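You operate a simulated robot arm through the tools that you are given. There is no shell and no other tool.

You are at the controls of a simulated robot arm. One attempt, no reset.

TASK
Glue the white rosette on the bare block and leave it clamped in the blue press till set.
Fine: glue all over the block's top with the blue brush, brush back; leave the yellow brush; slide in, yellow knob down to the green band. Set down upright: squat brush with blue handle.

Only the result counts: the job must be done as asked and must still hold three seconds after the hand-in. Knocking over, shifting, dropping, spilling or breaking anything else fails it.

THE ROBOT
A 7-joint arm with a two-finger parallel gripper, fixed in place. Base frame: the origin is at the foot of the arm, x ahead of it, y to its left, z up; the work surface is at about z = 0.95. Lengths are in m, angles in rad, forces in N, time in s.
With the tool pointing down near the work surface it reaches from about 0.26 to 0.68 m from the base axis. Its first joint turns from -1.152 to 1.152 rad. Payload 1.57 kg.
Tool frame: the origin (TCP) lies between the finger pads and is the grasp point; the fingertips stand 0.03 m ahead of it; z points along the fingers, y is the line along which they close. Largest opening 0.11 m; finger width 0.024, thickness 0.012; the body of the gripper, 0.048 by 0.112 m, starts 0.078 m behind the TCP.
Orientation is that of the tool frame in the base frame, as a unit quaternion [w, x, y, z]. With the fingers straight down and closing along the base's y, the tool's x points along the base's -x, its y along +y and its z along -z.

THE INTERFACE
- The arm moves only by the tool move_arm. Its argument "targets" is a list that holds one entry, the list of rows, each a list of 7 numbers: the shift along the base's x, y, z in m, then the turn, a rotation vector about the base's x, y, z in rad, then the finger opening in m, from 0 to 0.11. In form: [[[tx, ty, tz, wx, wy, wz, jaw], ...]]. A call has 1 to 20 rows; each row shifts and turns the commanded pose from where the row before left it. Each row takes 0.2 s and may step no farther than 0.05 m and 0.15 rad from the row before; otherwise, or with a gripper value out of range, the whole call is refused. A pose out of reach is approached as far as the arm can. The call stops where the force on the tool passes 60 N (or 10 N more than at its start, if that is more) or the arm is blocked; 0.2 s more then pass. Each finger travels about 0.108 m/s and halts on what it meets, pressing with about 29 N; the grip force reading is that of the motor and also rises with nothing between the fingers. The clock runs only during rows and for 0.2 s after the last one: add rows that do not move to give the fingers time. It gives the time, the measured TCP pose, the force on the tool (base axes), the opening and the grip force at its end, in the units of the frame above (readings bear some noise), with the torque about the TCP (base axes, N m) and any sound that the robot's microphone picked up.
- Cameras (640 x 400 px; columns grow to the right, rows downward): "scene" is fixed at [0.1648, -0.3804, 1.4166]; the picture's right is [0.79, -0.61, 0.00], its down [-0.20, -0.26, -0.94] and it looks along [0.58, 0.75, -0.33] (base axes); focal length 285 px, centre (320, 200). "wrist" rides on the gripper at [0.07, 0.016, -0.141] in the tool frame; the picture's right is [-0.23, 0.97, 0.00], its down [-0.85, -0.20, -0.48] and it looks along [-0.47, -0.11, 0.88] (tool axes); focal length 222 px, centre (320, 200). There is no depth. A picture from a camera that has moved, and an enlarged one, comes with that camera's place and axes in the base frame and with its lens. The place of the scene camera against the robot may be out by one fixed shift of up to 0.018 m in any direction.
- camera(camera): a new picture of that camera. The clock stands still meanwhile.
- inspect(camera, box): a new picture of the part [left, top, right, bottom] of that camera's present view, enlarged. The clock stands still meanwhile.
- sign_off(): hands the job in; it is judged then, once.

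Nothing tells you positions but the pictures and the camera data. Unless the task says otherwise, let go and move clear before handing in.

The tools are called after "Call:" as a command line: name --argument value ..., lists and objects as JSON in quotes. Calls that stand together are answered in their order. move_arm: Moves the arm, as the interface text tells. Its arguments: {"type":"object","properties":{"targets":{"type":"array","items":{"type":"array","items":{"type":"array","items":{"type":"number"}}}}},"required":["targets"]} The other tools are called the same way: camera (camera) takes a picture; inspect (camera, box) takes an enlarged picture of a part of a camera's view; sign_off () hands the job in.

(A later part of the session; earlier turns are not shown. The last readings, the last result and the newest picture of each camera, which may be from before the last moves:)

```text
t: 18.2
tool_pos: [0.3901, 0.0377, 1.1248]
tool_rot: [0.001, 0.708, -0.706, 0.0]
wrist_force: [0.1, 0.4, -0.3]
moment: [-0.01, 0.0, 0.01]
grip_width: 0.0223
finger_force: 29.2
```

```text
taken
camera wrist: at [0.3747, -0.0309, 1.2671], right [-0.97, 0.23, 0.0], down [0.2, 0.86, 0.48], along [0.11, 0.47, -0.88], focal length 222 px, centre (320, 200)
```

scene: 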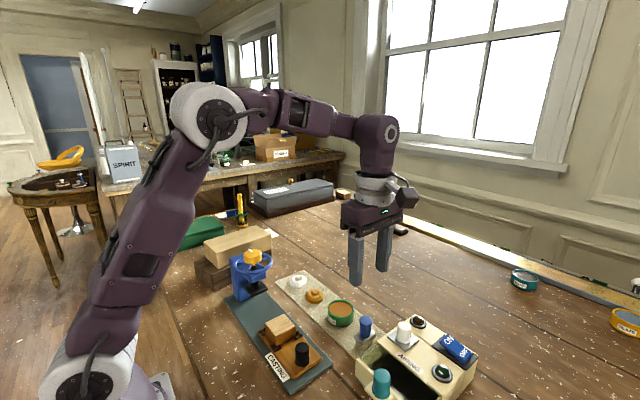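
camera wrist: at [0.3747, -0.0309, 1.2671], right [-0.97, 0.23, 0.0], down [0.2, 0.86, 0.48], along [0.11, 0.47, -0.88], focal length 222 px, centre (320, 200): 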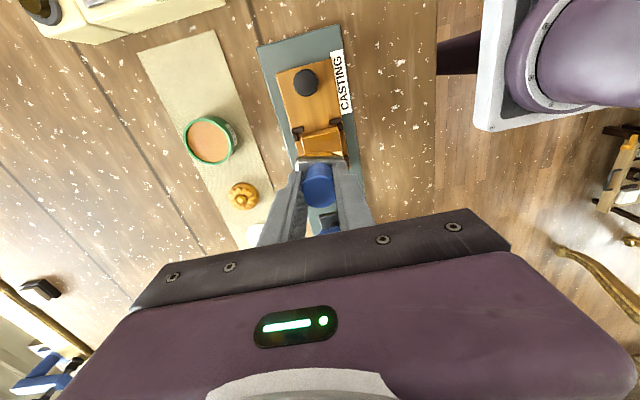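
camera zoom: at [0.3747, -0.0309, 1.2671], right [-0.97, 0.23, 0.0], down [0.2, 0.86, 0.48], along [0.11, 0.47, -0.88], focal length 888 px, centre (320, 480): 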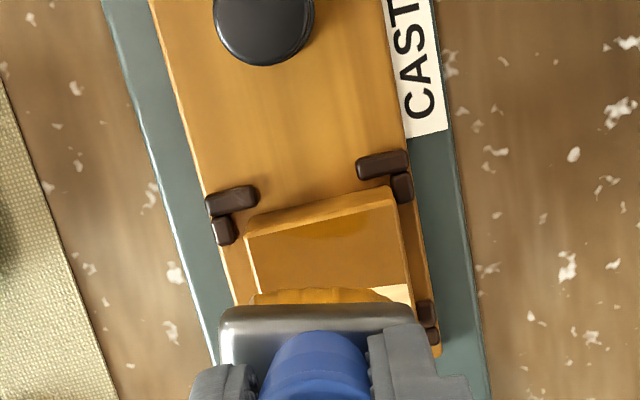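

Over half the top is glossy with glue; the bare strip is on the +y side. The block is now at about (0.389, 0.050), so I paint the rest with x strokes, lifting between lanes.

Call:
move_arm --targets '[[[-0.0115, 0.0243, -0.03, 0, 0, 0, 0.01], [0, 0, -0.035, 0, 0, 0, 0.01], [0, 0, -0.0048, 0, 0, 0, 0.01], [0.0075, 0, 0, 0, 0, 0, 0.01], [0.0075, 0, 0, 0, 0, 0, 0.01], [0.0075, 0, 0, 0, 0, 0, 0.01], [0, 0, 0.01, 0, 0, 0, 0.01], [0, 0.004, 0, 0, 0, 0, 0.01], [0, 0, -0.01, 0, 0, 0, 0.01], [-0.0075, 0, 0, 0, 0, 0, 0.01], [-0.0075, 0, 0, 0, 0, 0, 0.01], [-0.0075, 0, 0, 0, 0, 0, 0.01], [0, 0, 0.02, 0, 0, 0, 0.01], [0, -0.04, 0.045, 0, 0, 0, 0.01], [0, -0.03, 0, 0, 0, 0, 0.01]]]'

Call:
inspect --camera "scene" --box '[246, 290, 310, 345]'

Call:
inspect --camera "wrist" --box '[260, 80, 380, 180]'

Call:
camera --camera "wrist"

```text
refused: row 14 steps farther than a row can; nothing moved
```

```text
7.27 times, centred on (278, 318) of scene
camera zoom: at [0.1648, -0.3804, 1.4166], right [0.79, -0.61, 0.0], down [-0.2, -0.26, -0.94], along [0.58, 0.75, -0.33], focal length 2072 px, centre (626, -654)
```

zoom: 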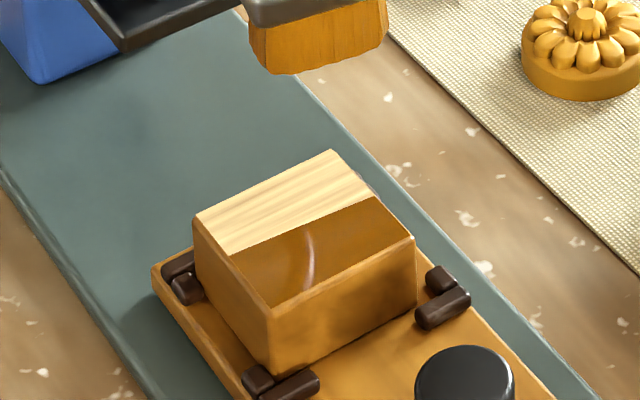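

```text
4.00 times, centred on (320, 130) of wrist
camera zoom: at [0.3747, -0.0309, 1.2671], right [-0.97, 0.23, 0.0], down [0.2, 0.86, 0.48], along [0.11, 0.47, -0.88], focal length 888 px, centre (320, 480)
```

zoom: 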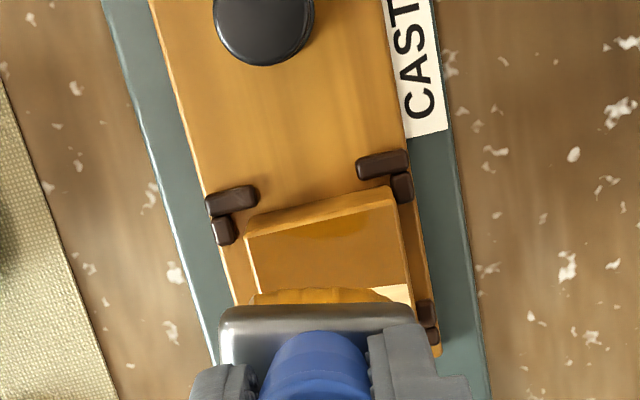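

```text
taken
camera wrist: at [0.3747, -0.0309, 1.2671], right [-0.97, 0.23, 0.0], down [0.2, 0.86, 0.48], along [0.11, 0.47, -0.88], focal length 222 px, centre (320, 200)
```

wrist: 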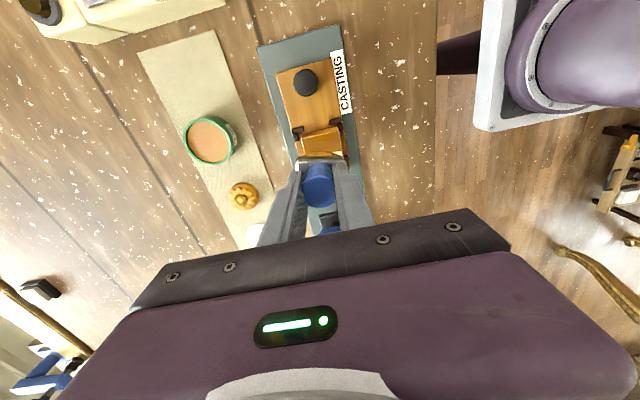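

The call was refused for one over-long step and nothing moved. Repeating with shorter steps.

Call:
move_arm --targets '[[[-0.0115, 0.0243, -0.03, 0, 0, 0, 0.01], [0, 0, -0.035, 0, 0, 0, 0.01], [0, 0, -0.0048, 0, 0, 0, 0.01], [0.0075, 0, 0, 0, 0, 0, 0.01], [0.0075, 0, 0, 0, 0, 0, 0.01], [0.0075, 0, 0, 0, 0, 0, 0.01], [0, 0, 0.01, 0, 0, 0, 0.01], [0, 0.004, 0, 0, 0, 0, 0.01], [0, 0, -0.01, 0, 0, 0, 0.01], [-0.0075, 0, 0, 0, 0, 0, 0.01], [-0.0075, 0, 0, 0, 0, 0, 0.01], [-0.0075, 0, 0, 0, 0, 0, 0.01], [0, 0, 0.02, 0, 0, 0, 0.01], [0, -0.02, 0.035, 0, 0, 0, 0.01], [0.01, -0.045, 0, 0, 0, 0, 0.01], [0, 0, 0, 0, 0, 0, 0.01]]]'

Call:
inspect --camera "scene" --box '[246, 290, 310, 345]'

Call:
camera --camera "wrist"

```text
t: 21.6
tool_pos: [0.3885, 0.0013, 1.1094]
tool_rot: [0.0, 0.708, -0.707, 0.0]
wrist_force: [0.3, -0.2, -1.0]
moment: [-0.01, 0.02, 0.01]
grip_width: 0.0226
finger_force: 29.3
```

```text
7.27 times, centred on (278, 318) of scene
camera zoom: at [0.1648, -0.3805, 1.4166], right [0.79, -0.61, 0.0], down [-0.2, -0.26, -0.94], along [0.58, 0.75, -0.33], focal length 2072 px, centre (626, -654)
```

zoom: 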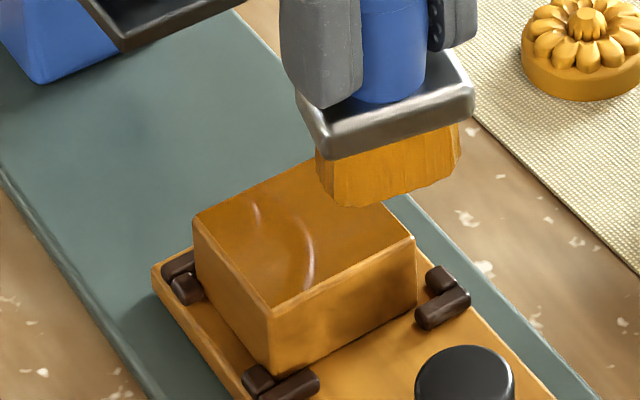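

```text
taken
camera wrist: at [0.3728, -0.0684, 1.2511], right [-0.97, 0.23, 0.0], down [0.2, 0.86, 0.48], along [0.11, 0.47, -0.88], focal length 222 px, centre (320, 200)
```

wrist: 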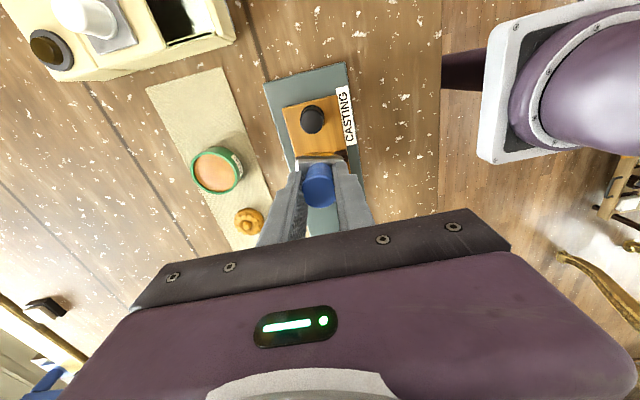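

The visible top is all glossy. I move the brush toward its spot, check the whole top, then set the brush back.

Call:
move_arm --targets '[[[0.033, -0.02, 0, 0, 0, 0, 0.01], [0.033, -0.02, 0, 0, 0, 0, 0.01], [0.033, -0.02, 0, 0, 0, 0, 0.01], [0.0334, -0.02, 0, 0, 0, 0, 0.01], [0, 0, -0.03, 0, 0, 0, 0.01], [0, 0, 0, 0, 0, 0, 0.01]]]'

Call:
inspect --camera "scene" --box '[246, 290, 310, 345]'

Call:
inspect --camera "scene" --box '[320, 270, 410, 350]'

Call:
camera --camera "wrist"

```text
t: 23.0
tool_pos: [0.52, -0.0795, 1.0796]
tool_rot: [0.0, 0.708, -0.706, -0.001]
wrist_force: [0.0, 0.6, -0.6]
moment: [0.0, 0.0, 0.0]
grip_width: 0.0222
finger_force: 29.3
```

```text
7.27 times, centred on (278, 318) of scene
camera zoom: at [0.1648, -0.3805, 1.4166], right [0.79, -0.61, 0.0], down [-0.2, -0.26, -0.94], along [0.58, 0.75, -0.33], focal length 2072 px, centre (626, -654)
```

zoom: 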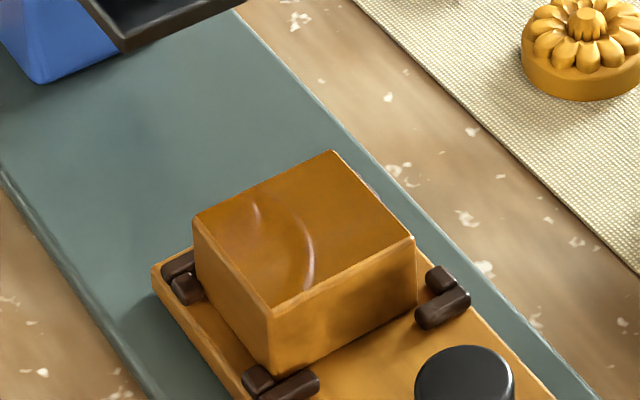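

```text
5.00 times, centred on (365, 310) of scene
camera zoom: at [0.1648, -0.3805, 1.4166], right [0.79, -0.61, 0.0], down [-0.2, -0.26, -0.94], along [0.58, 0.75, -0.33], focal length 1425 px, centre (95, -350)
```

zoom: 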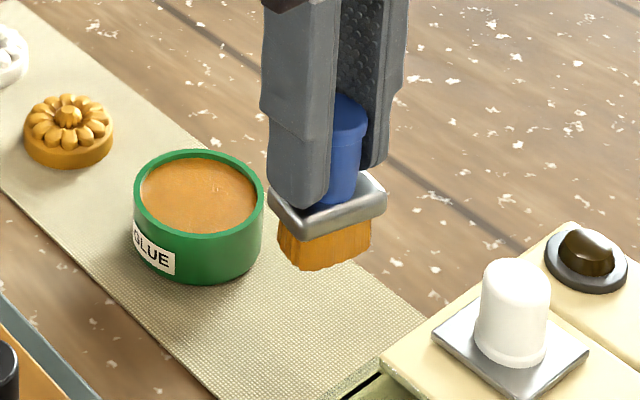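

```text
taken
camera wrist: at [0.505, -0.1484, 1.2208], right [-0.97, 0.23, 0.0], down [0.2, 0.86, 0.48], along [0.11, 0.47, -0.88], focal length 222 px, centre (320, 200)
```

wrist: 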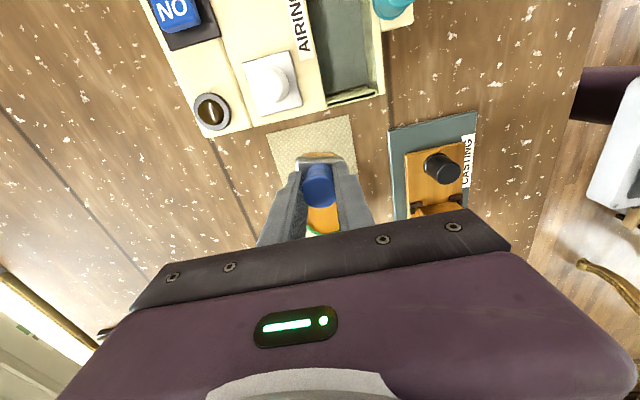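

The top is completely covered. I set the brush down on its old spot, watching for contact.

Call:
move_arm --targets '[[[0.0009, 0.0008, -0.04, 0, 0, 0, 0.01], [0, 0, -0.02, 0, 0, 0, 0.01], [0, 0, -0.004, 0, 0, 0, 0.01], [0, 0, 0, 0, 0, 0, 0.01]]]'

Call:
inspect --camera "scene" --box '[330, 290, 410, 350]'

```text
t: 24.0
tool_pos: [0.522, -0.0769, 1.0152]
tool_rot: [0.0, 0.708, -0.707, -0.001]
wrist_force: [-0.4, 0.9, -0.9]
moment: [0.0, 0.0, 0.01]
grip_width: 0.0223
finger_force: 29.8
```

```text
6.67 times, centred on (370, 320) of scene
camera zoom: at [0.1648, -0.3804, 1.4166], right [0.79, -0.61, 0.0], down [-0.2, -0.26, -0.94], along [0.58, 0.75, -0.33], focal length 1900 px, centre (-13, -600)
```

zoom: 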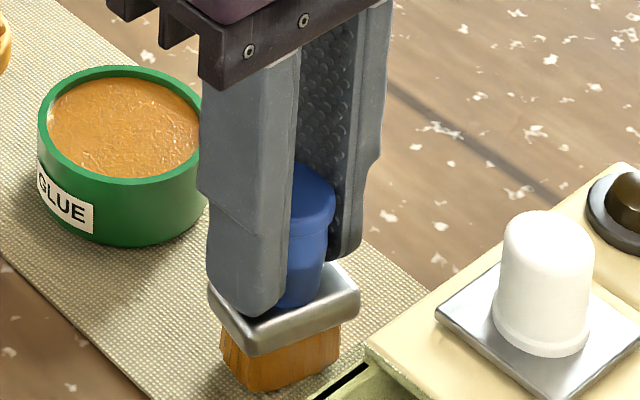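

No contact yet; the brush rode up a few millimetres in the grip. Lowering in small steps.

Call:
move_arm --targets '[[[0, -0.001, -0.0015, 0, 0, 0, 0.01], [0, 0, -0.001, 0, 0, 0, 0.01], [0, 0, 0, 0, 0, 0, 0.01]]]'

Call:
inspect --camera "scene" --box '[330, 290, 410, 350]'

```text
t: 24.8
tool_pos: [0.5205, -0.0791, 1.0138]
tool_rot: [0.0, 0.708, -0.706, -0.001]
wrist_force: [0.3, 0.0, -1.2]
moment: [-0.01, -0.02, -0.03]
grip_width: 0.0224
finger_force: 29.2
```

```text
6.67 times, centred on (370, 320) of scene
camera zoom: at [0.1648, -0.3804, 1.4166], right [0.79, -0.61, 0.0], down [-0.2, -0.26, -0.94], along [0.58, 0.75, -0.33], focal length 1900 px, centre (-13, -600)
```

zoom: 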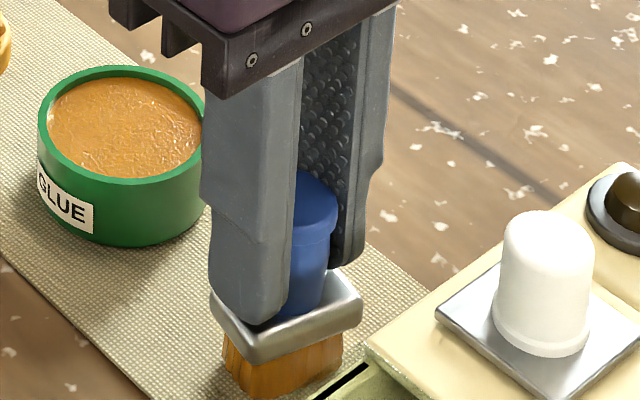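

About 2 mm still to go.

Call:
move_arm --targets '[[[0, 0, -0.0012, 0, 0, 0, 0.01], [0, 0, -0.001, 0, 0, 0, 0.01], [0, 0, 0, 0, 0, 0, 0.01]]]'

```text
t: 25.6
tool_pos: [0.5218, -0.079, 1.0131]
tool_rot: [-0.001, 0.708, -0.706, 0.001]
wrist_force: [-2.5, -0.2, 15.9]
moment: [0.08, 0.15, 0.01]
grip_width: 0.0223
finger_force: 29.2
```

Brush is seated on the tray (16 N). I ease up slightly, then open.

Call:
move_arm --targets '[[[0, 0, 0.0008, 0, 0, 0, 0.01], [0, 0, 0, 0, 0, 0, 0.035], [0, 0, 0, 0, 0, 0, 0.06], [0, 0, 0, 0, 0, 0, 0.06]]]'

Call:
inspect --camera "scene" --box '[330, 290, 410, 350]'

```text
t: 26.6
tool_pos: [0.5225, -0.0787, 1.0121]
tool_rot: [0.0, 0.708, -0.706, 0.0]
wrist_force: [0.2, -0.7, -0.1]
moment: [0.0, 0.01, 0.02]
grip_width: 0.0602
finger_force: 0.1
```

```text
6.67 times, centred on (370, 320) of scene
camera zoom: at [0.1648, -0.3804, 1.4166], right [0.79, -0.61, 0.0], down [-0.2, -0.26, -0.94], along [0.58, 0.75, -0.33], focal length 1900 px, centre (-13, -600)
```

zoom: 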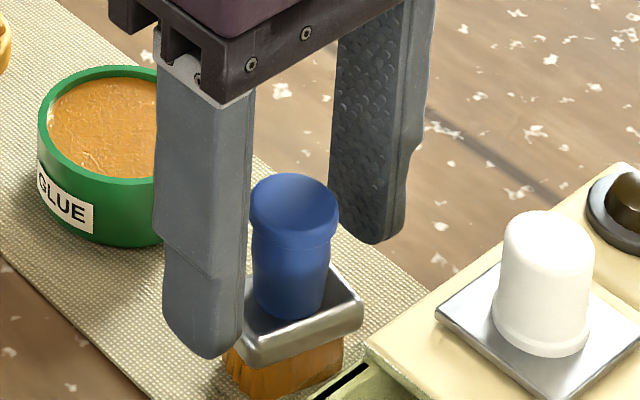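

Brush stands upright on its spot. I lift clear and travel over to the white rosette.

Call:
move_arm --targets '[[[0, 0, 0.04, 0, 0, 0, 0.06], [0, 0, 0.045, 0, 0, 0, 0.06], [0, 0, 0.03, 0, 0, 0, 0.07], [0.0015, 0.043, 0, 0, 0, 0, 0.07], [0.0015, 0.043, 0, 0, 0, 0, 0.07], [0.0015, 0.043, 0, 0, 0, 0, 0.07], [0.0015, 0.043, 0, 0, 0, 0, 0.07], [0.0015, 0.043, 0, 0, 0, 0, 0.07], [0.0015, 0.04, 0, 0, 0, 0, 0.07], [0, 0, 0, 0, 0, 0, 0.07]]]'

Call:
camera --camera "wrist"

Call:
inspect --camera "wrist" --box '[270, 120, 366, 200]'

Call:
camera --camera "scene"

Call:
inspect --camera "scene" --box '[270, 260, 334, 320]'

```text
t: 28.8
tool_pos: [0.5309, 0.1758, 1.1278]
tool_rot: [0.0, 0.708, -0.706, 0.0]
wrist_force: [-0.3, 0.8, 0.3]
moment: [0.0, 0.02, -0.02]
grip_width: 0.0701
finger_force: 0.1
```

```text
taken
camera wrist: at [0.5149, 0.1073, 1.2689], right [-0.97, 0.23, 0.0], down [0.2, 0.86, 0.48], along [0.11, 0.47, -0.88], focal length 222 px, centre (320, 200)
```

wrist: 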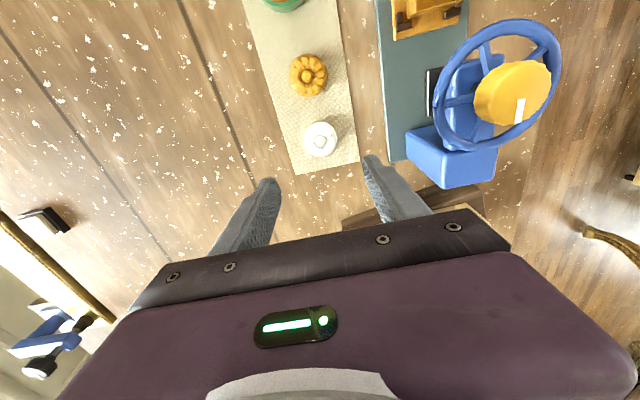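

```text
5.00 times, centred on (318, 160) of wrist
camera zoom: at [0.5149, 0.1073, 1.2689], right [-0.97, 0.23, 0.0], down [0.2, 0.86, 0.48], along [0.11, 0.47, -0.88], focal length 1111 px, centre (330, 400)
```

zoom: 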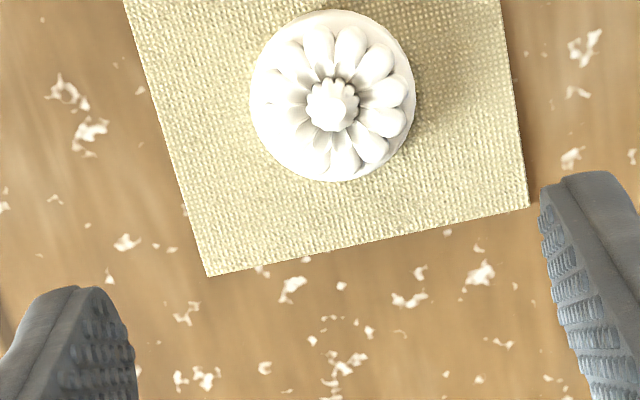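

```text
taken
```

scene: 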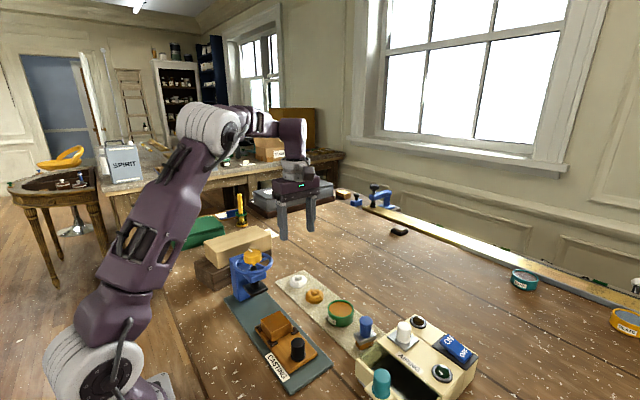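

```text
6.67 times, centred on (302, 290) of scene
camera zoom: at [0.1648, -0.3804, 1.4166], right [0.79, -0.61, 0.0], down [-0.2, -0.26, -0.94], along [0.58, 0.75, -0.33], focal length 1900 px, centre (440, -400)
```

zoom: 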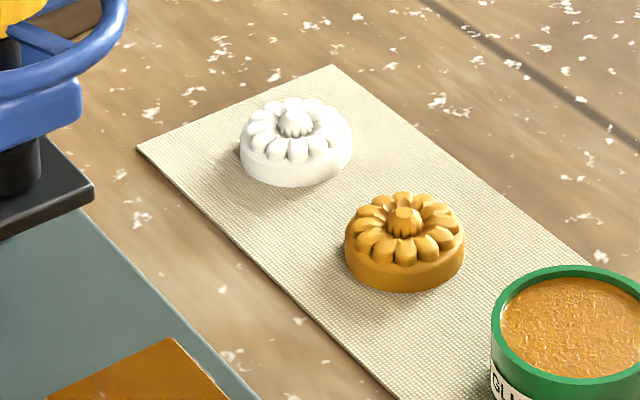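

The rosette is 46 mm wide and centred near (0.531, 0.180). I descend with the fingers either side, tips just above the mat.

Call:
move_arm --targets '[[[0.0001, 0.0023, -0.045, 0, 0, 0, 0.07], [0.0001, 0.0022, -0.045, 0, 0, 0, 0.07], [0, 0, -0.035, 0, 0, 0, 0.07], [0, 0, -0.015, 0, 0, 0, 0.07], [0, 0, 0, 0, 0, 0, 0.07]]]'

Call:
camera --camera "wrist"

Call:
inspect --camera "scene" --box '[260, 250, 334, 320]'

```text
t: 30.0
tool_pos: [0.5307, 0.18, 0.9879]
tool_rot: [-0.001, 0.708, -0.707, 0.0]
wrist_force: [0.1, 0.3, 0.1]
moment: [0.03, -0.04, -0.01]
grip_width: 0.07
finger_force: 0.1
```

```text
taken
camera wrist: at [0.5149, 0.1111, 1.1287], right [-0.97, 0.23, 0.0], down [0.2, 0.86, 0.48], along [0.11, 0.47, -0.88], focal length 222 px, centre (320, 200)
```

wrist: 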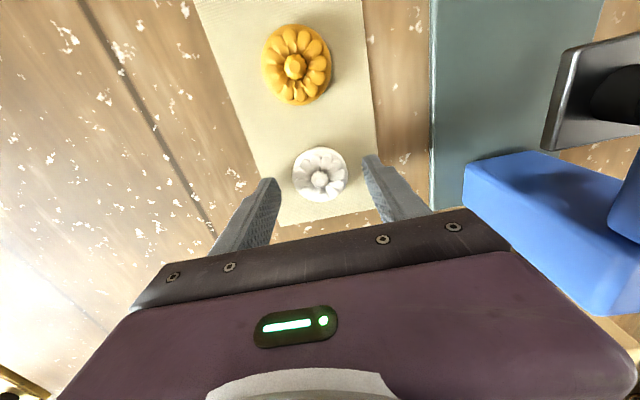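

```text
5.71 times, centred on (297, 285) of scene
camera zoom: at [0.1648, -0.3804, 1.4166], right [0.79, -0.61, 0.0], down [-0.2, -0.26, -0.94], along [0.58, 0.75, -0.33], focal length 1628 px, centre (451, -286)
```

zoom: 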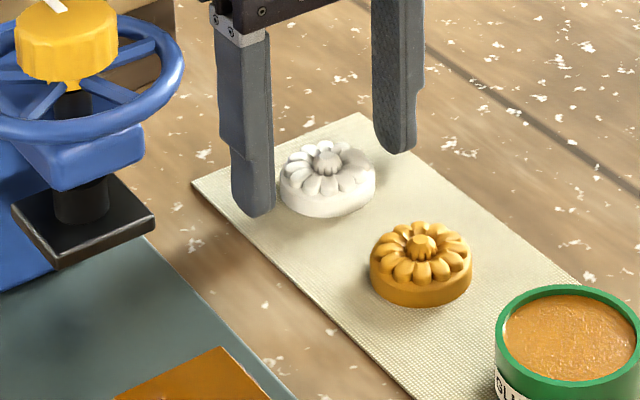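

Well centred; lowering 2 mm more and closing.

Call:
move_arm --targets '[[[0, -0.0005, -0.002, 0, 0, 0, 0.07], [0, 0, 0, 0, 0, 0, 0.05], [0, 0, 0, 0, 0, 0, 0.03], [0, 0, 0, 0, 0, 0, 0.03]]]'

Call:
inspect --camera "scene" --box '[260, 250, 334, 320]'

Call:
inspect --camera "wrist" --box '[270, 130, 370, 220]'

```text
t: 31.0
tool_pos: [0.5308, 0.1801, 0.9855]
tool_rot: [0.001, 0.708, -0.706, -0.001]
wrist_force: [-0.5, 1.3, 0.4]
moment: [0.05, 0.0, 0.0]
grip_width: 0.0444
finger_force: 28.4
```

```text
5.71 times, centred on (297, 285) of scene
camera zoom: at [0.1648, -0.3804, 1.4166], right [0.79, -0.61, 0.0], down [-0.2, -0.26, -0.94], along [0.58, 0.75, -0.33], focal length 1628 px, centre (451, -286)
```

zoom: 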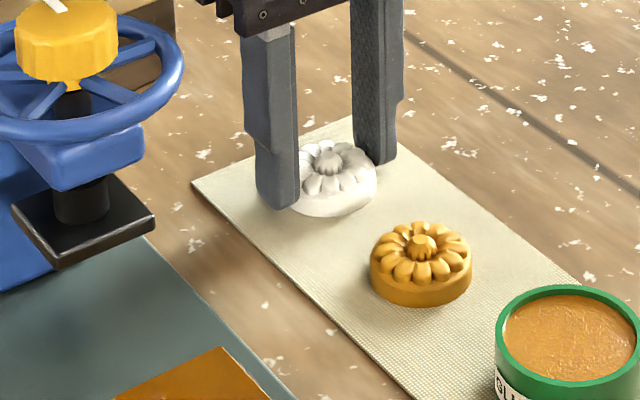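

```text
4.44 times, centred on (320, 175) of wrist
camera zoom: at [0.5152, 0.1107, 1.1272], right [-0.97, 0.23, 0.0], down [0.2, 0.86, 0.48], along [0.11, 0.47, -0.88], focal length 987 px, centre (320, 311)
```

zoom: 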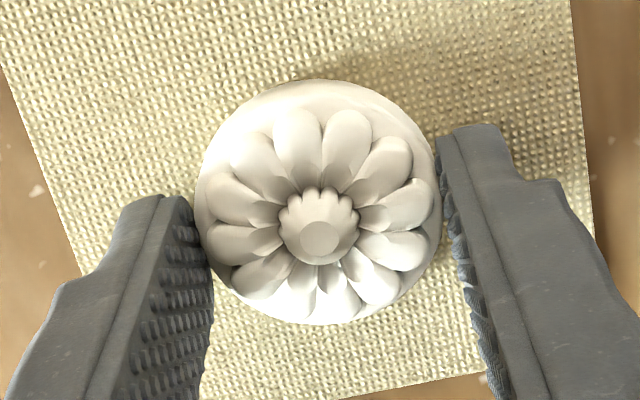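

Rosette held at 44 mm. I lift, go around the press via -y, then hover over the block.

Call:
move_arm --targets '[[[0, 0, 0.02, 0, 0, 0, 0.03], [0, 0, 0.045, 0, 0, 0, 0.03], [0, 0, 0.04, 0, 0, 0, 0.03], [0, -0.043, 0, 0, 0, 0, 0.03], [0, -0.043, 0, 0, 0, 0, 0.03], [0, -0.043, 0, 0, 0, 0, 0.03], [-0.047, 0, 0, 0, 0, 0, 0.03], [-0.047, 0, 0, 0, 0, 0, 0.03], [-0.047, 0, 0, 0, 0, 0, 0.03], [0, 0, 0, 0, 0, 0, 0.03]]]'

Call:
camera --camera "wrist"

Call:
inspect --camera "wrist" --box '[260, 80, 380, 220]'

Call:
inspect --camera "scene" --box '[230, 260, 326, 350]'

```text
t: 33.2
tool_pos: [0.3893, 0.05, 1.0917]
tool_rot: [0.001, 0.708, -0.706, 0.0]
wrist_force: [1.0, 0.3, -0.8]
moment: [-0.03, 0.04, 0.0]
grip_width: 0.0443
finger_force: 29.2
```

```text
taken
camera wrist: at [0.3743, -0.0185, 1.2323], right [-0.97, 0.23, 0.0], down [0.2, 0.86, 0.48], along [0.11, 0.47, -0.88], focal length 222 px, centre (320, 200)
```

wrist: 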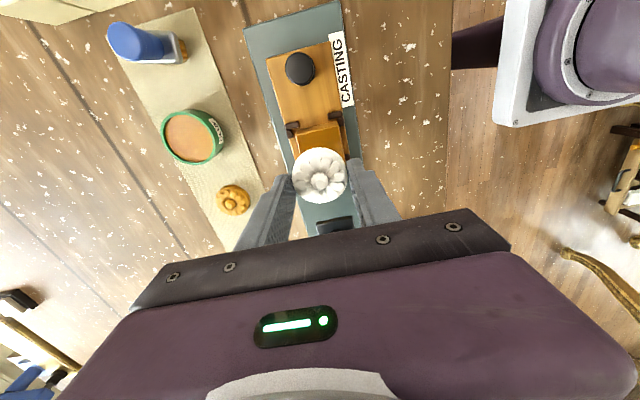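

```text
2.86 times, centred on (320, 150) of wrist
camera zoom: at [0.3743, -0.0185, 1.2323], right [-0.97, 0.23, 0.0], down [0.2, 0.86, 0.48], along [0.11, 0.47, -0.88], focal length 635 px, centre (320, 343)
```

zoom: 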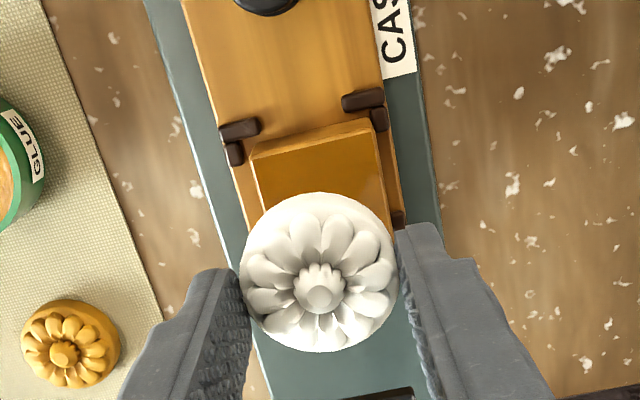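

```text
4.44 times, centred on (278, 305) of scene
camera zoom: at [0.1648, -0.3804, 1.4166], right [0.79, -0.61, 0.0], down [-0.2, -0.26, -0.94], along [0.58, 0.75, -0.33], focal length 1266 px, centre (507, -267)
```

zoom: 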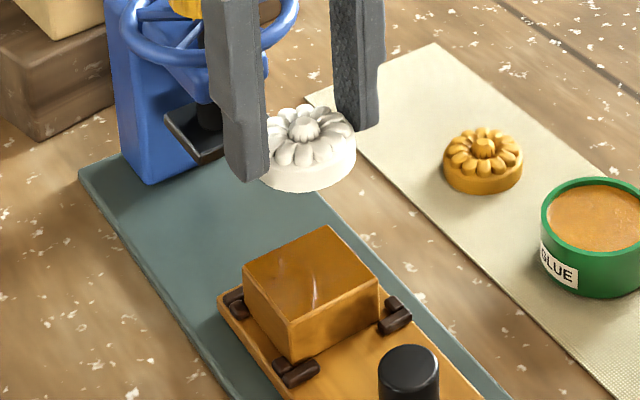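

The block centre measures (0.388, 0.051). I align and descend to just above it.

Call:
move_arm --targets '[[[-0.001, 0.002, -0.03, 0, 0, 0, 0.03], [0, 0, -0.025, 0, 0, 0, 0.03], [0, 0, -0.005, 0, 0, 0, 0.03], [0, 0, 0, 0, 0, 0, 0.03]]]'

Call:
inspect --camera "scene" --box '[240, 280, 320, 350]'

Call:
inspect --camera "wrist" --box '[260, 100, 380, 220]'

```text
t: 34.2
tool_pos: [0.3891, 0.0528, 1.0295]
tool_rot: [0.0, 0.707, -0.707, -0.001]
wrist_force: [0.1, -0.4, -1.3]
moment: [0.01, 0.01, -0.03]
grip_width: 0.0443
finger_force: 28.7
```

```text
5.71 times, centred on (280, 315) of scene
camera zoom: at [0.1648, -0.3804, 1.4166], right [0.79, -0.61, 0.0], down [-0.2, -0.26, -0.94], along [0.58, 0.75, -0.33], focal length 1628 px, centre (549, -457)
```

zoom: 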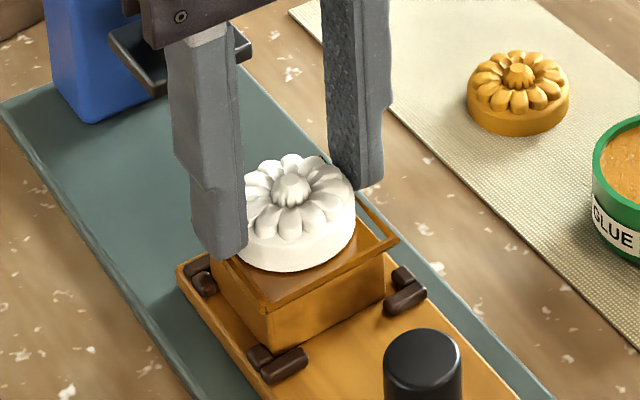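

```text
3.33 times, centred on (320, 160) of wrist
camera zoom: at [0.3732, -0.0161, 1.1719], right [-0.97, 0.23, 0.0], down [0.2, 0.86, 0.48], along [0.11, 0.47, -0.88], focal length 740 px, centre (320, 333)
```

zoom: 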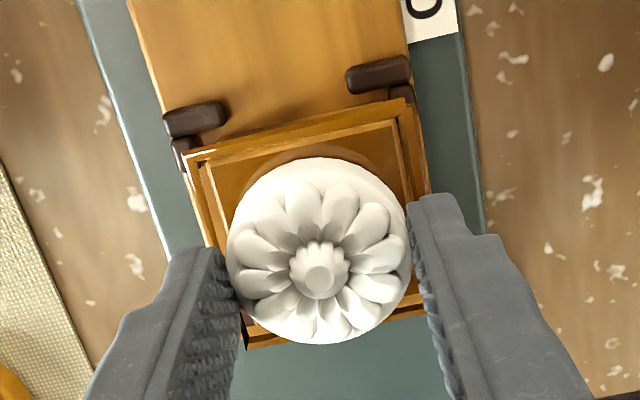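

Something like a raised amber rim has appeared around the block top; I look closer before going further.

Call:
inspect --camera "scene" --box '[258, 295, 298, 335]'

Call:
inspect --camera "wrist" --box '[285, 110, 345, 160]'

Call:
inspect --camera "wrist" --box '[300, 120, 370, 210]'

```text
10.00 times, centred on (278, 315) of scene
camera zoom: at [0.1648, -0.3804, 1.4166], right [0.79, -0.61, 0.0], down [-0.2, -0.26, -0.94], along [0.58, 0.75, -0.33], focal length 2850 px, centre (740, -950)
```

zoom: 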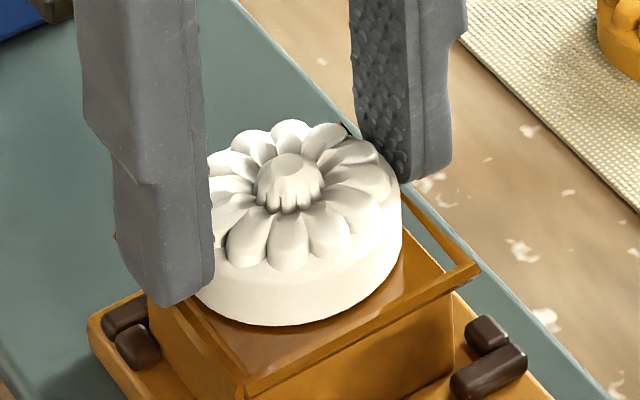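

```text
8.00 times, centred on (315, 135) of wrist
camera zoom: at [0.3732, -0.0161, 1.1719], right [-0.97, 0.23, 0.0], down [0.2, 0.86, 0.48], along [0.11, 0.47, -0.88], focal length 1777 px, centre (360, 720)
```

zoom: 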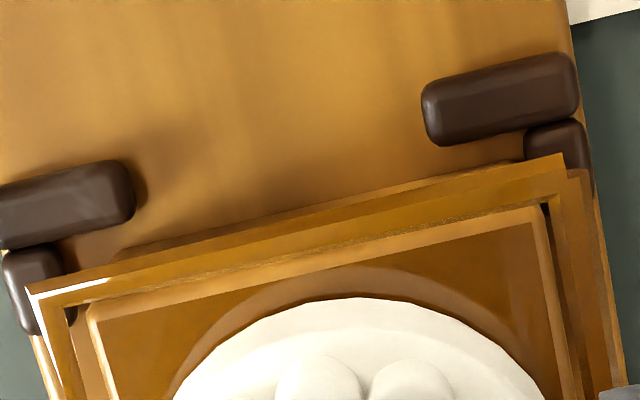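

```text
4.44 times, centred on (335, 165) of wrist
camera zoom: at [0.3732, -0.0161, 1.1719], right [-0.97, 0.23, 0.0], down [0.2, 0.86, 0.48], along [0.11, 0.47, -0.88], focal length 987 px, centre (253, 356)
```

zoom: 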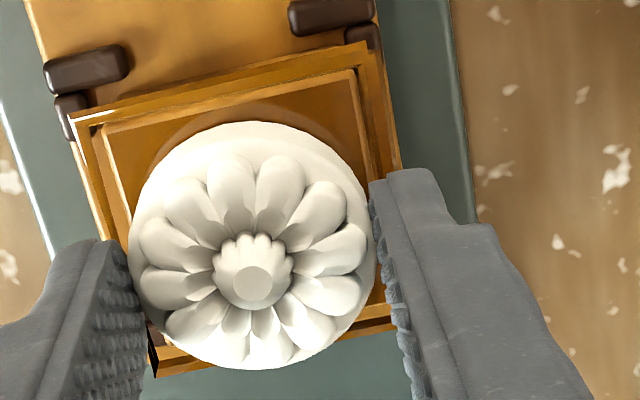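

The rim looks like a glue bead around the block's edge. The rosette is about 2 mm off-centre, so I nudge it over and lower gently to contact.

Call:
move_arm --targets '[[[-0.0015, -0.0015, 0, 0, 0, 0, 0.03], [0, 0, -0.001, 0, 0, 0, 0.03], [0, 0, 0, 0, 0, 0, 0.03]]]'

Call:
inspect --camera "scene" --box '[258, 295, 298, 335]'

```text
t: 35.0
tool_pos: [0.3877, 0.0521, 1.0292]
tool_rot: [0.001, 0.707, -0.707, -0.001]
wrist_force: [0.0, 0.6, -0.7]
moment: [-0.01, -0.01, 0.02]
grip_width: 0.0442
finger_force: 29.7
```

```text
10.00 times, centred on (278, 315) of scene
camera zoom: at [0.1648, -0.3804, 1.4166], right [0.79, -0.61, 0.0], down [-0.2, -0.26, -0.94], along [0.58, 0.75, -0.33], focal length 2850 px, centre (740, -950)
```

zoom: 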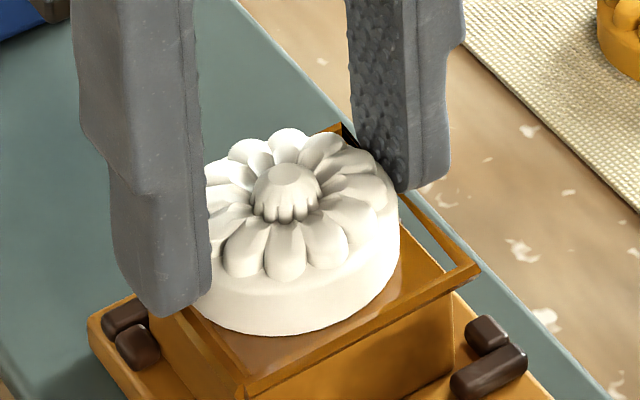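

Call:
move_arm --targets '[[[0, -0.0005, -0.0012, 0, 0, 0, 0.03], [0, 0, -0.0008, 0, 0, 0, 0.03], [0, 0, 0, 0, 0, 0, 0.03]]]'

Call:
inspect --camera "scene" --box '[258, 295, 298, 335]'

Call:
inspect --camera "wrist" --box '[270, 100, 370, 220]'

```text
t: 35.8
tool_pos: [0.3891, 0.0505, 1.0277]
tool_rot: [-0.001, 0.708, -0.707, 0.0]
wrist_force: [-1.9, 0.4, 17.4]
moment: [-0.03, 0.01, -0.01]
grip_width: 0.0444
finger_force: 29.6
```

```text
10.00 times, centred on (278, 315) of scene
camera zoom: at [0.1646, -0.3805, 1.4167], right [0.79, -0.61, 0.0], down [-0.2, -0.26, -0.94], along [0.58, 0.75, -0.33], focal length 2850 px, centre (740, -950)
```

zoom: 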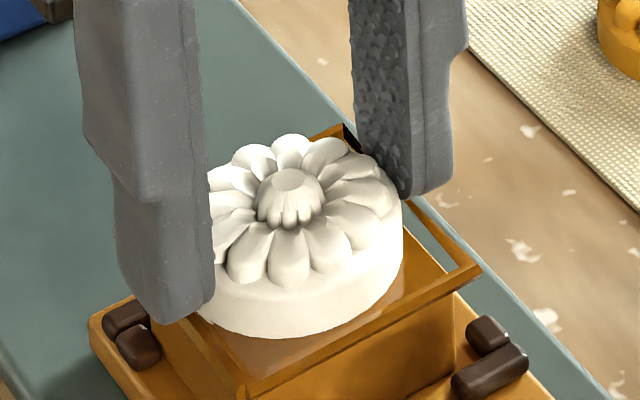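

```text
3.33 times, centred on (320, 160) of wrist
camera zoom: at [0.3718, -0.018, 1.1694], right [-0.97, 0.23, 0.0], down [0.2, 0.86, 0.48], along [0.11, 0.47, -0.88], focal length 740 px, centre (320, 333)
```

zoom: 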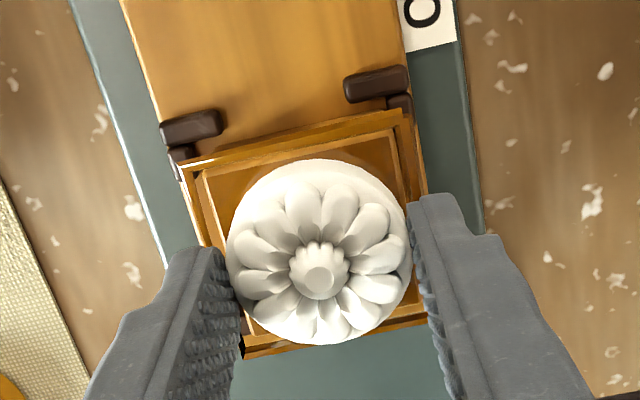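

Contact made with the rosette centred within about 1 mm. Releasing.

Call:
move_arm --targets '[[[0, 0, 0, 0, 0, 0, 0.03], [0, 0, 0, 0, 0, 0, 0.055], [0, 0, 0, 0, 0, 0, 0.075], [0, 0, 0, 0, 0, 0, 0.075], [0, 0, 0.03, 0, 0, 0, 0.075], [0, -0.02, 0.04, 0, 0, 0, 0.075], [0, -0.04, 0, 0, 0, 0, 0.075], [0, 0, 0, 0, 0, 0, 0.075]]]'

Call:
inspect --camera "scene" --box '[248, 290, 308, 340]'

Call:
camera --camera "wrist"

Call:
inspect --camera "wrist" --box '[260, 100, 400, 210]'

```text
t: 37.6
tool_pos: [0.387, -0.009, 1.0981]
tool_rot: [0.001, 0.708, -0.706, 0.0]
wrist_force: [-0.1, -0.2, 0.4]
moment: [0.0, 0.0, 0.02]
grip_width: 0.0751
finger_force: 0.0
```

```text
8.00 times, centred on (278, 315) of scene
camera zoom: at [0.1648, -0.3805, 1.4166], right [0.79, -0.61, 0.0], down [-0.2, -0.26, -0.94], along [0.58, 0.75, -0.33], focal length 2280 px, centre (656, -720)
```

zoom: 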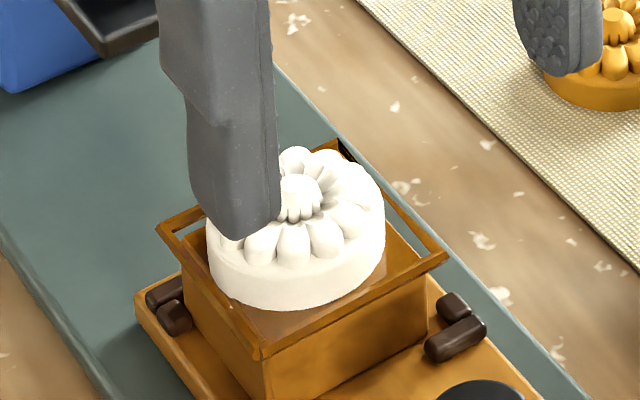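

```text
taken
camera wrist: at [0.3713, -0.0779, 1.2394], right [-0.97, 0.23, 0.0], down [0.2, 0.86, 0.48], along [0.11, 0.47, -0.88], focal length 222 px, centre (320, 200)
```

wrist: 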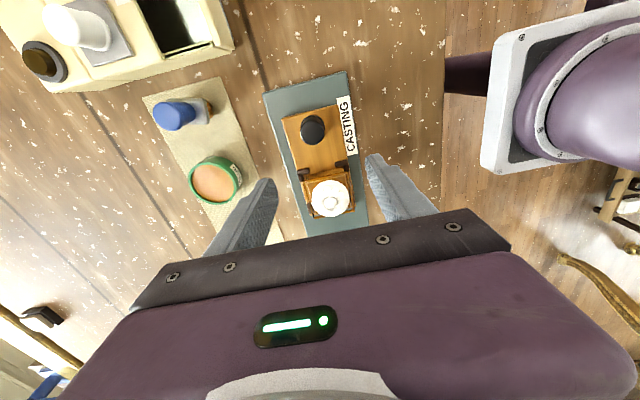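

```text
3.64 times, centred on (330, 155) of wrist
camera zoom: at [0.3713, -0.0779, 1.2394], right [-0.97, 0.23, 0.0], down [0.2, 0.86, 0.48], along [0.11, 0.47, -0.88], focal length 808 px, centre (284, 364)
```

zoom: 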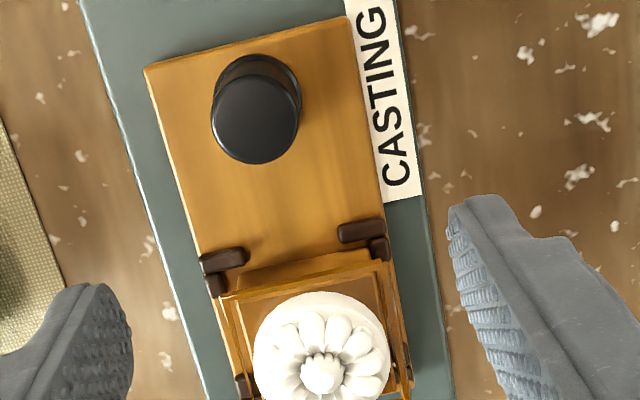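

The rosette sits flat and centred on the glued block. The sled's black handle is at about (0.3905, -0.031, top 1.0), so I go down around it.

Call:
move_arm --targets '[[[0.0035, -0.0226, 0, 0, 0, 0, 0.06], [0, 0, -0.04, 0, 0, 0, 0.06], [0, 0, -0.035, 0, 0, 0, 0.06], [0, 0, -0.015, 0, 0, 0, 0.06], [0, 0, 0, 0, 0, 0, 0.06]]]'

Call:
inspect --camera "scene" --box '[248, 290, 338, 380]'

Call:
camera --camera "wrist"

```text
t: 38.8
tool_pos: [0.3901, -0.0316, 1.0068]
tool_rot: [-0.001, 0.708, -0.707, 0.001]
wrist_force: [-0.2, -0.5, -0.2]
moment: [-0.01, -0.01, -0.02]
grip_width: 0.0599
finger_force: 0.0
```

```text
4.44 times, centred on (293, 335) of scene
camera zoom: at [0.1648, -0.3804, 1.4166], right [0.79, -0.61, 0.0], down [-0.2, -0.26, -0.94], along [0.58, 0.75, -0.33], focal length 1266 px, centre (440, -400)
```

zoom: 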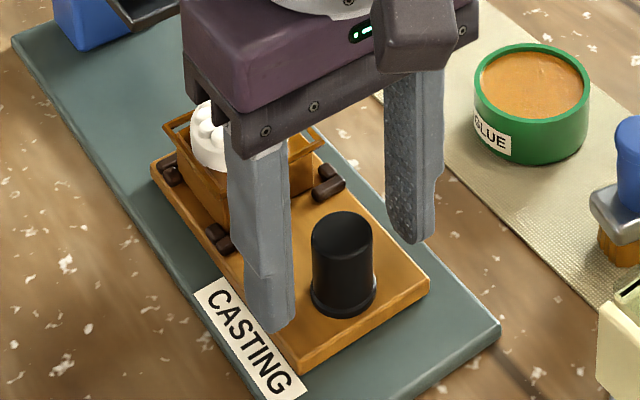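

```text
taken
camera wrist: at [0.3751, -0.0998, 1.1483], right [-0.97, 0.23, 0.0], down [0.2, 0.86, 0.48], along [0.11, 0.47, -0.88], focal length 222 px, centre (320, 200)
```

wrist: 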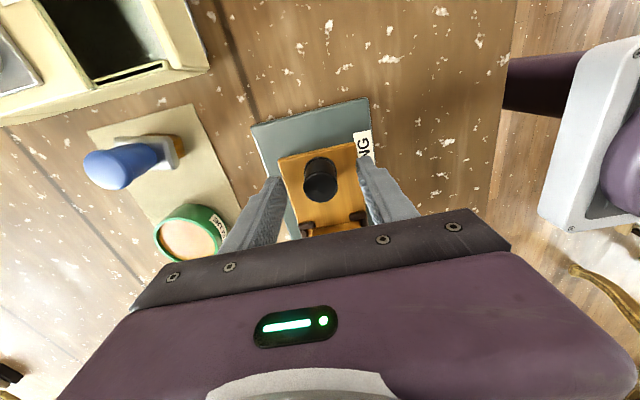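

Fingers straddle the handle. Lowering slightly and gripping.

Call:
move_arm --targets '[[[0, -0.002, -0.004, 0, 0, 0, 0.06], [0, 0, 0, 0, 0, 0, 0.035], [0, 0, 0, 0, 0, 0, 0.015], [0, 0, 0, 0, 0, 0, 0.015]]]'

Call:
inspect --camera "scene" --box '[248, 290, 338, 380]'

```text
t: 39.8
tool_pos: [0.3893, -0.0321, 1.0034]
tool_rot: [0.001, 0.708, -0.707, 0.0]
wrist_force: [-6.7, -0.8, -0.4]
moment: [-0.11, -0.39, -0.01]
grip_width: 0.0254
finger_force: 37.0
```

```text
4.44 times, centred on (293, 335) of scene
camera zoom: at [0.1646, -0.3804, 1.4167], right [0.79, -0.61, 0.0], down [-0.2, -0.26, -0.94], along [0.58, 0.75, -0.33], focal length 1266 px, centre (440, -400)
```

zoom: 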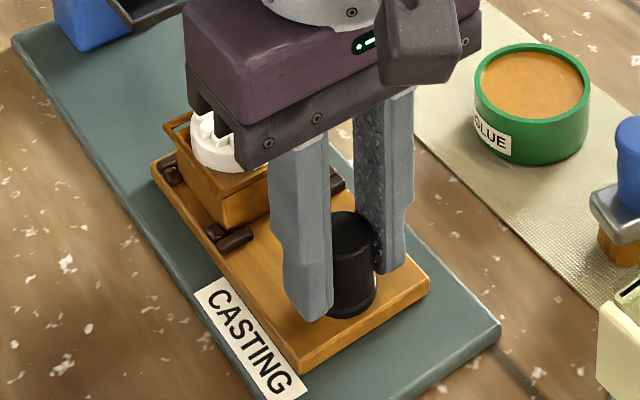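

Handle gripped; the sled seems guided in x. Sliding it slowly toward the press.

Call:
move_arm --targets '[[[-0.0008, 0.004, 0, 0, 0, 0, 0.015], [0, 0.008, 0, 0, 0, 0, 0.015], [0, 0.008, 0, 0, 0, 0, 0.015], [0, 0.008, 0, 0, 0, 0, 0.015], [0, 0.008, 0, 0, 0, 0, 0.015], [0, 0.008, 0, 0, 0, 0, 0.015], [0, 0.008, 0, 0, 0, 0, 0.015], [0, 0.004, 0, 0, 0, 0, 0.015], [0, 0, 0, 0, 0, 0, 0.015]]]'

Call:
inspect --camera "scene" --box '[220, 240, 320, 350]'

Call:
camera --camera "wrist"

```text
t: 41.8
tool_pos: [0.3898, 0.0227, 1.0045]
tool_rot: [0.0, 0.708, -0.707, 0.0]
wrist_force: [-5.8, 1.1, 2.3]
moment: [-0.32, -0.31, -0.01]
grip_width: 0.0252
finger_force: 36.1
```

```text
3.64 times, centred on (270, 295) of scene
camera zoom: at [0.1646, -0.3804, 1.4167], right [0.79, -0.61, 0.0], down [-0.2, -0.26, -0.94], along [0.58, 0.75, -0.33], focal length 1036 px, centre (502, -146)
```

zoom: 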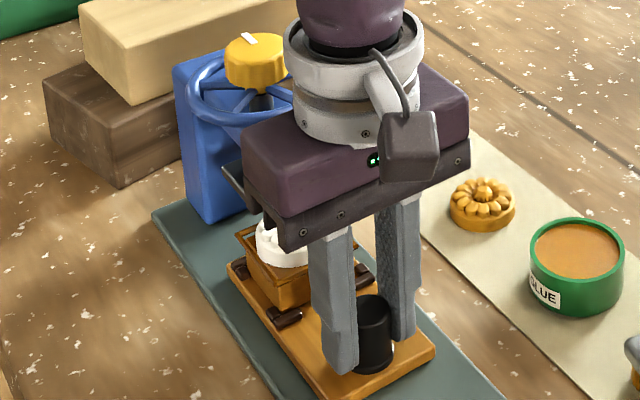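

```text
taken
camera wrist: at [0.3747, -0.0468, 1.1452], right [-0.97, 0.22, 0.0], down [0.2, 0.86, 0.48], along [0.11, 0.47, -0.88], focal length 222 px, centre (320, 200)
```

wrist: 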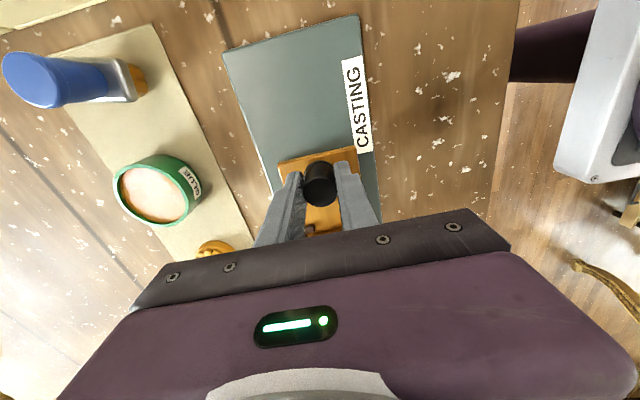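

The sled is halfway in. Before going under the plate I check the clearance between rosette top and press plate.

Call:
inspect --camera "scene" --box '[240, 270, 290, 320]'

Call:
inspect --camera "scene" --box '[225, 240, 275, 290]'

```text
8.00 times, centred on (265, 295) of scene
camera zoom: at [0.1646, -0.3804, 1.4167], right [0.79, -0.61, 0.0], down [-0.2, -0.26, -0.94], along [0.58, 0.75, -0.33], focal length 2280 px, centre (760, -560)
```

zoom: 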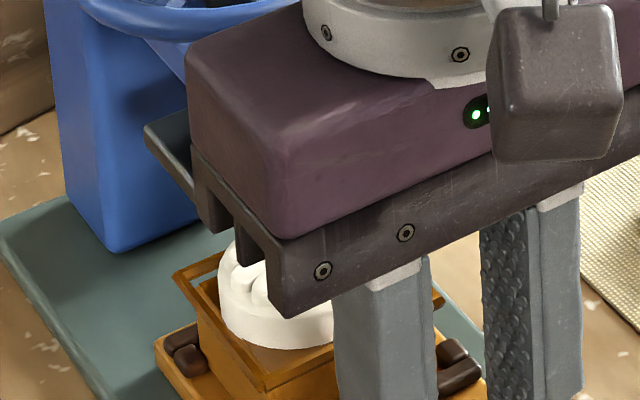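

```text
8.00 times, centred on (250, 265) of scene
camera zoom: at [0.1646, -0.3804, 1.4167], right [0.79, -0.61, 0.0], down [-0.2, -0.26, -0.94], along [0.58, 0.75, -0.33], focal length 2280 px, centre (880, -320)
```

zoom: 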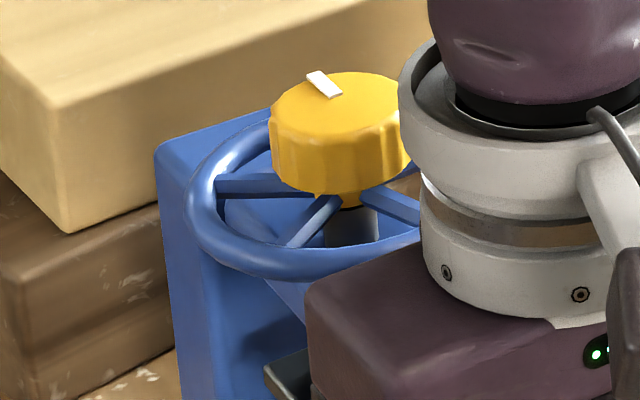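

The hand blocks the view; I let go and back off to see the clearance properly.

Call:
move_arm --targets '[[[0, 0, 0, 0, 0, 0, 0.04], [0, 0, 0, 0, 0, 0, 0.06], [0, 0, 0.03, 0, 0, 0, 0.06], [0, -0.01, 0.04, 0, 0, 0, 0.06], [0.02, -0.045, 0, 0, 0, 0, 0.06], [0.02, -0.045, 0, 0, 0, 0, 0.06], [0.03, -0.03, 0, 0, 0, 0, 0.06], [0, 0, 0, 0, 0, 0, 0.06]]]'

Call:
inspect --camera "scene" --box '[225, 260, 285, 320]'

Call:
inspect --camera "scene" --box '[220, 240, 320, 340]'

Call:
camera --camera "wrist"

```text
t: 43.6
tool_pos: [0.4615, -0.1092, 1.0747]
tool_rot: [0.001, 0.708, -0.706, 0.0]
wrist_force: [-0.1, 0.2, 0.0]
moment: [0.03, -0.02, -0.02]
grip_width: 0.0598
finger_force: 0.1
```

```text
6.67 times, centred on (255, 290) of scene
camera zoom: at [0.1648, -0.3805, 1.4166], right [0.79, -0.61, 0.0], down [-0.2, -0.26, -0.94], along [0.58, 0.75, -0.33], focal length 1900 px, centre (753, -400)
```

zoom: 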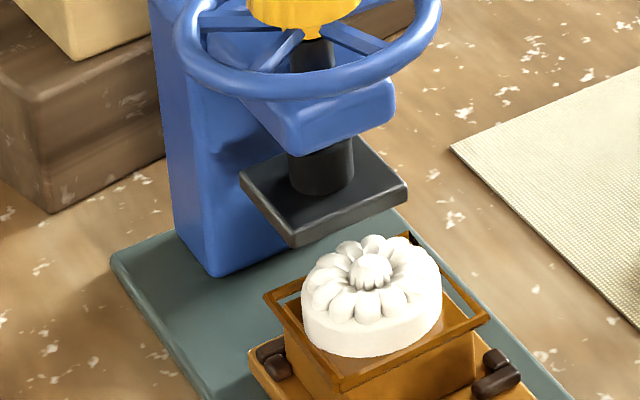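

```text
4.00 times, centred on (270, 290) of scene
camera zoom: at [0.1648, -0.3805, 1.4166], right [0.79, -0.61, 0.0], down [-0.2, -0.26, -0.94], along [0.58, 0.75, -0.33], focal length 1140 px, centre (520, -160)
```

zoom: 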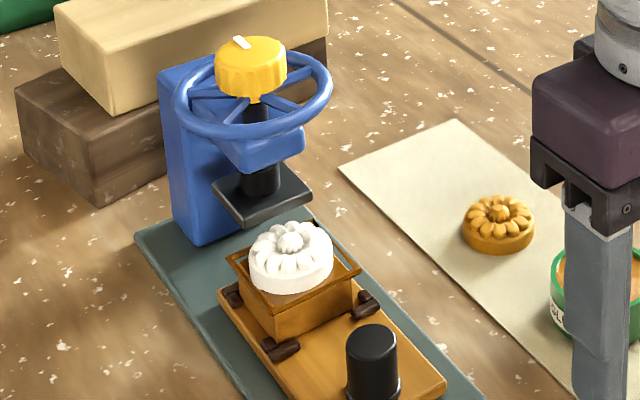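

```text
taken
camera wrist: at [0.4451, -0.1775, 1.2152], right [-0.97, 0.23, 0.0], down [0.2, 0.86, 0.48], along [0.11, 0.47, -0.88], focal length 222 px, centre (320, 200)
```

wrist: 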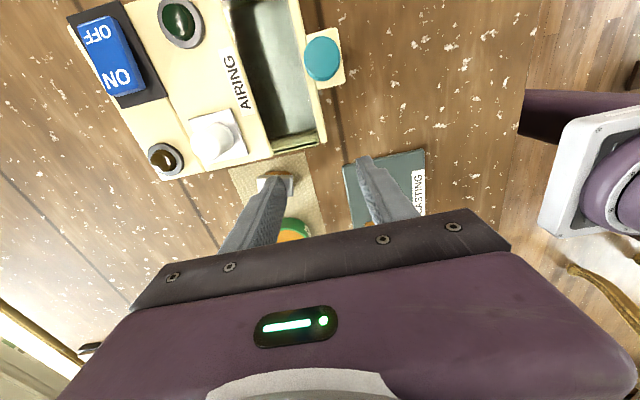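

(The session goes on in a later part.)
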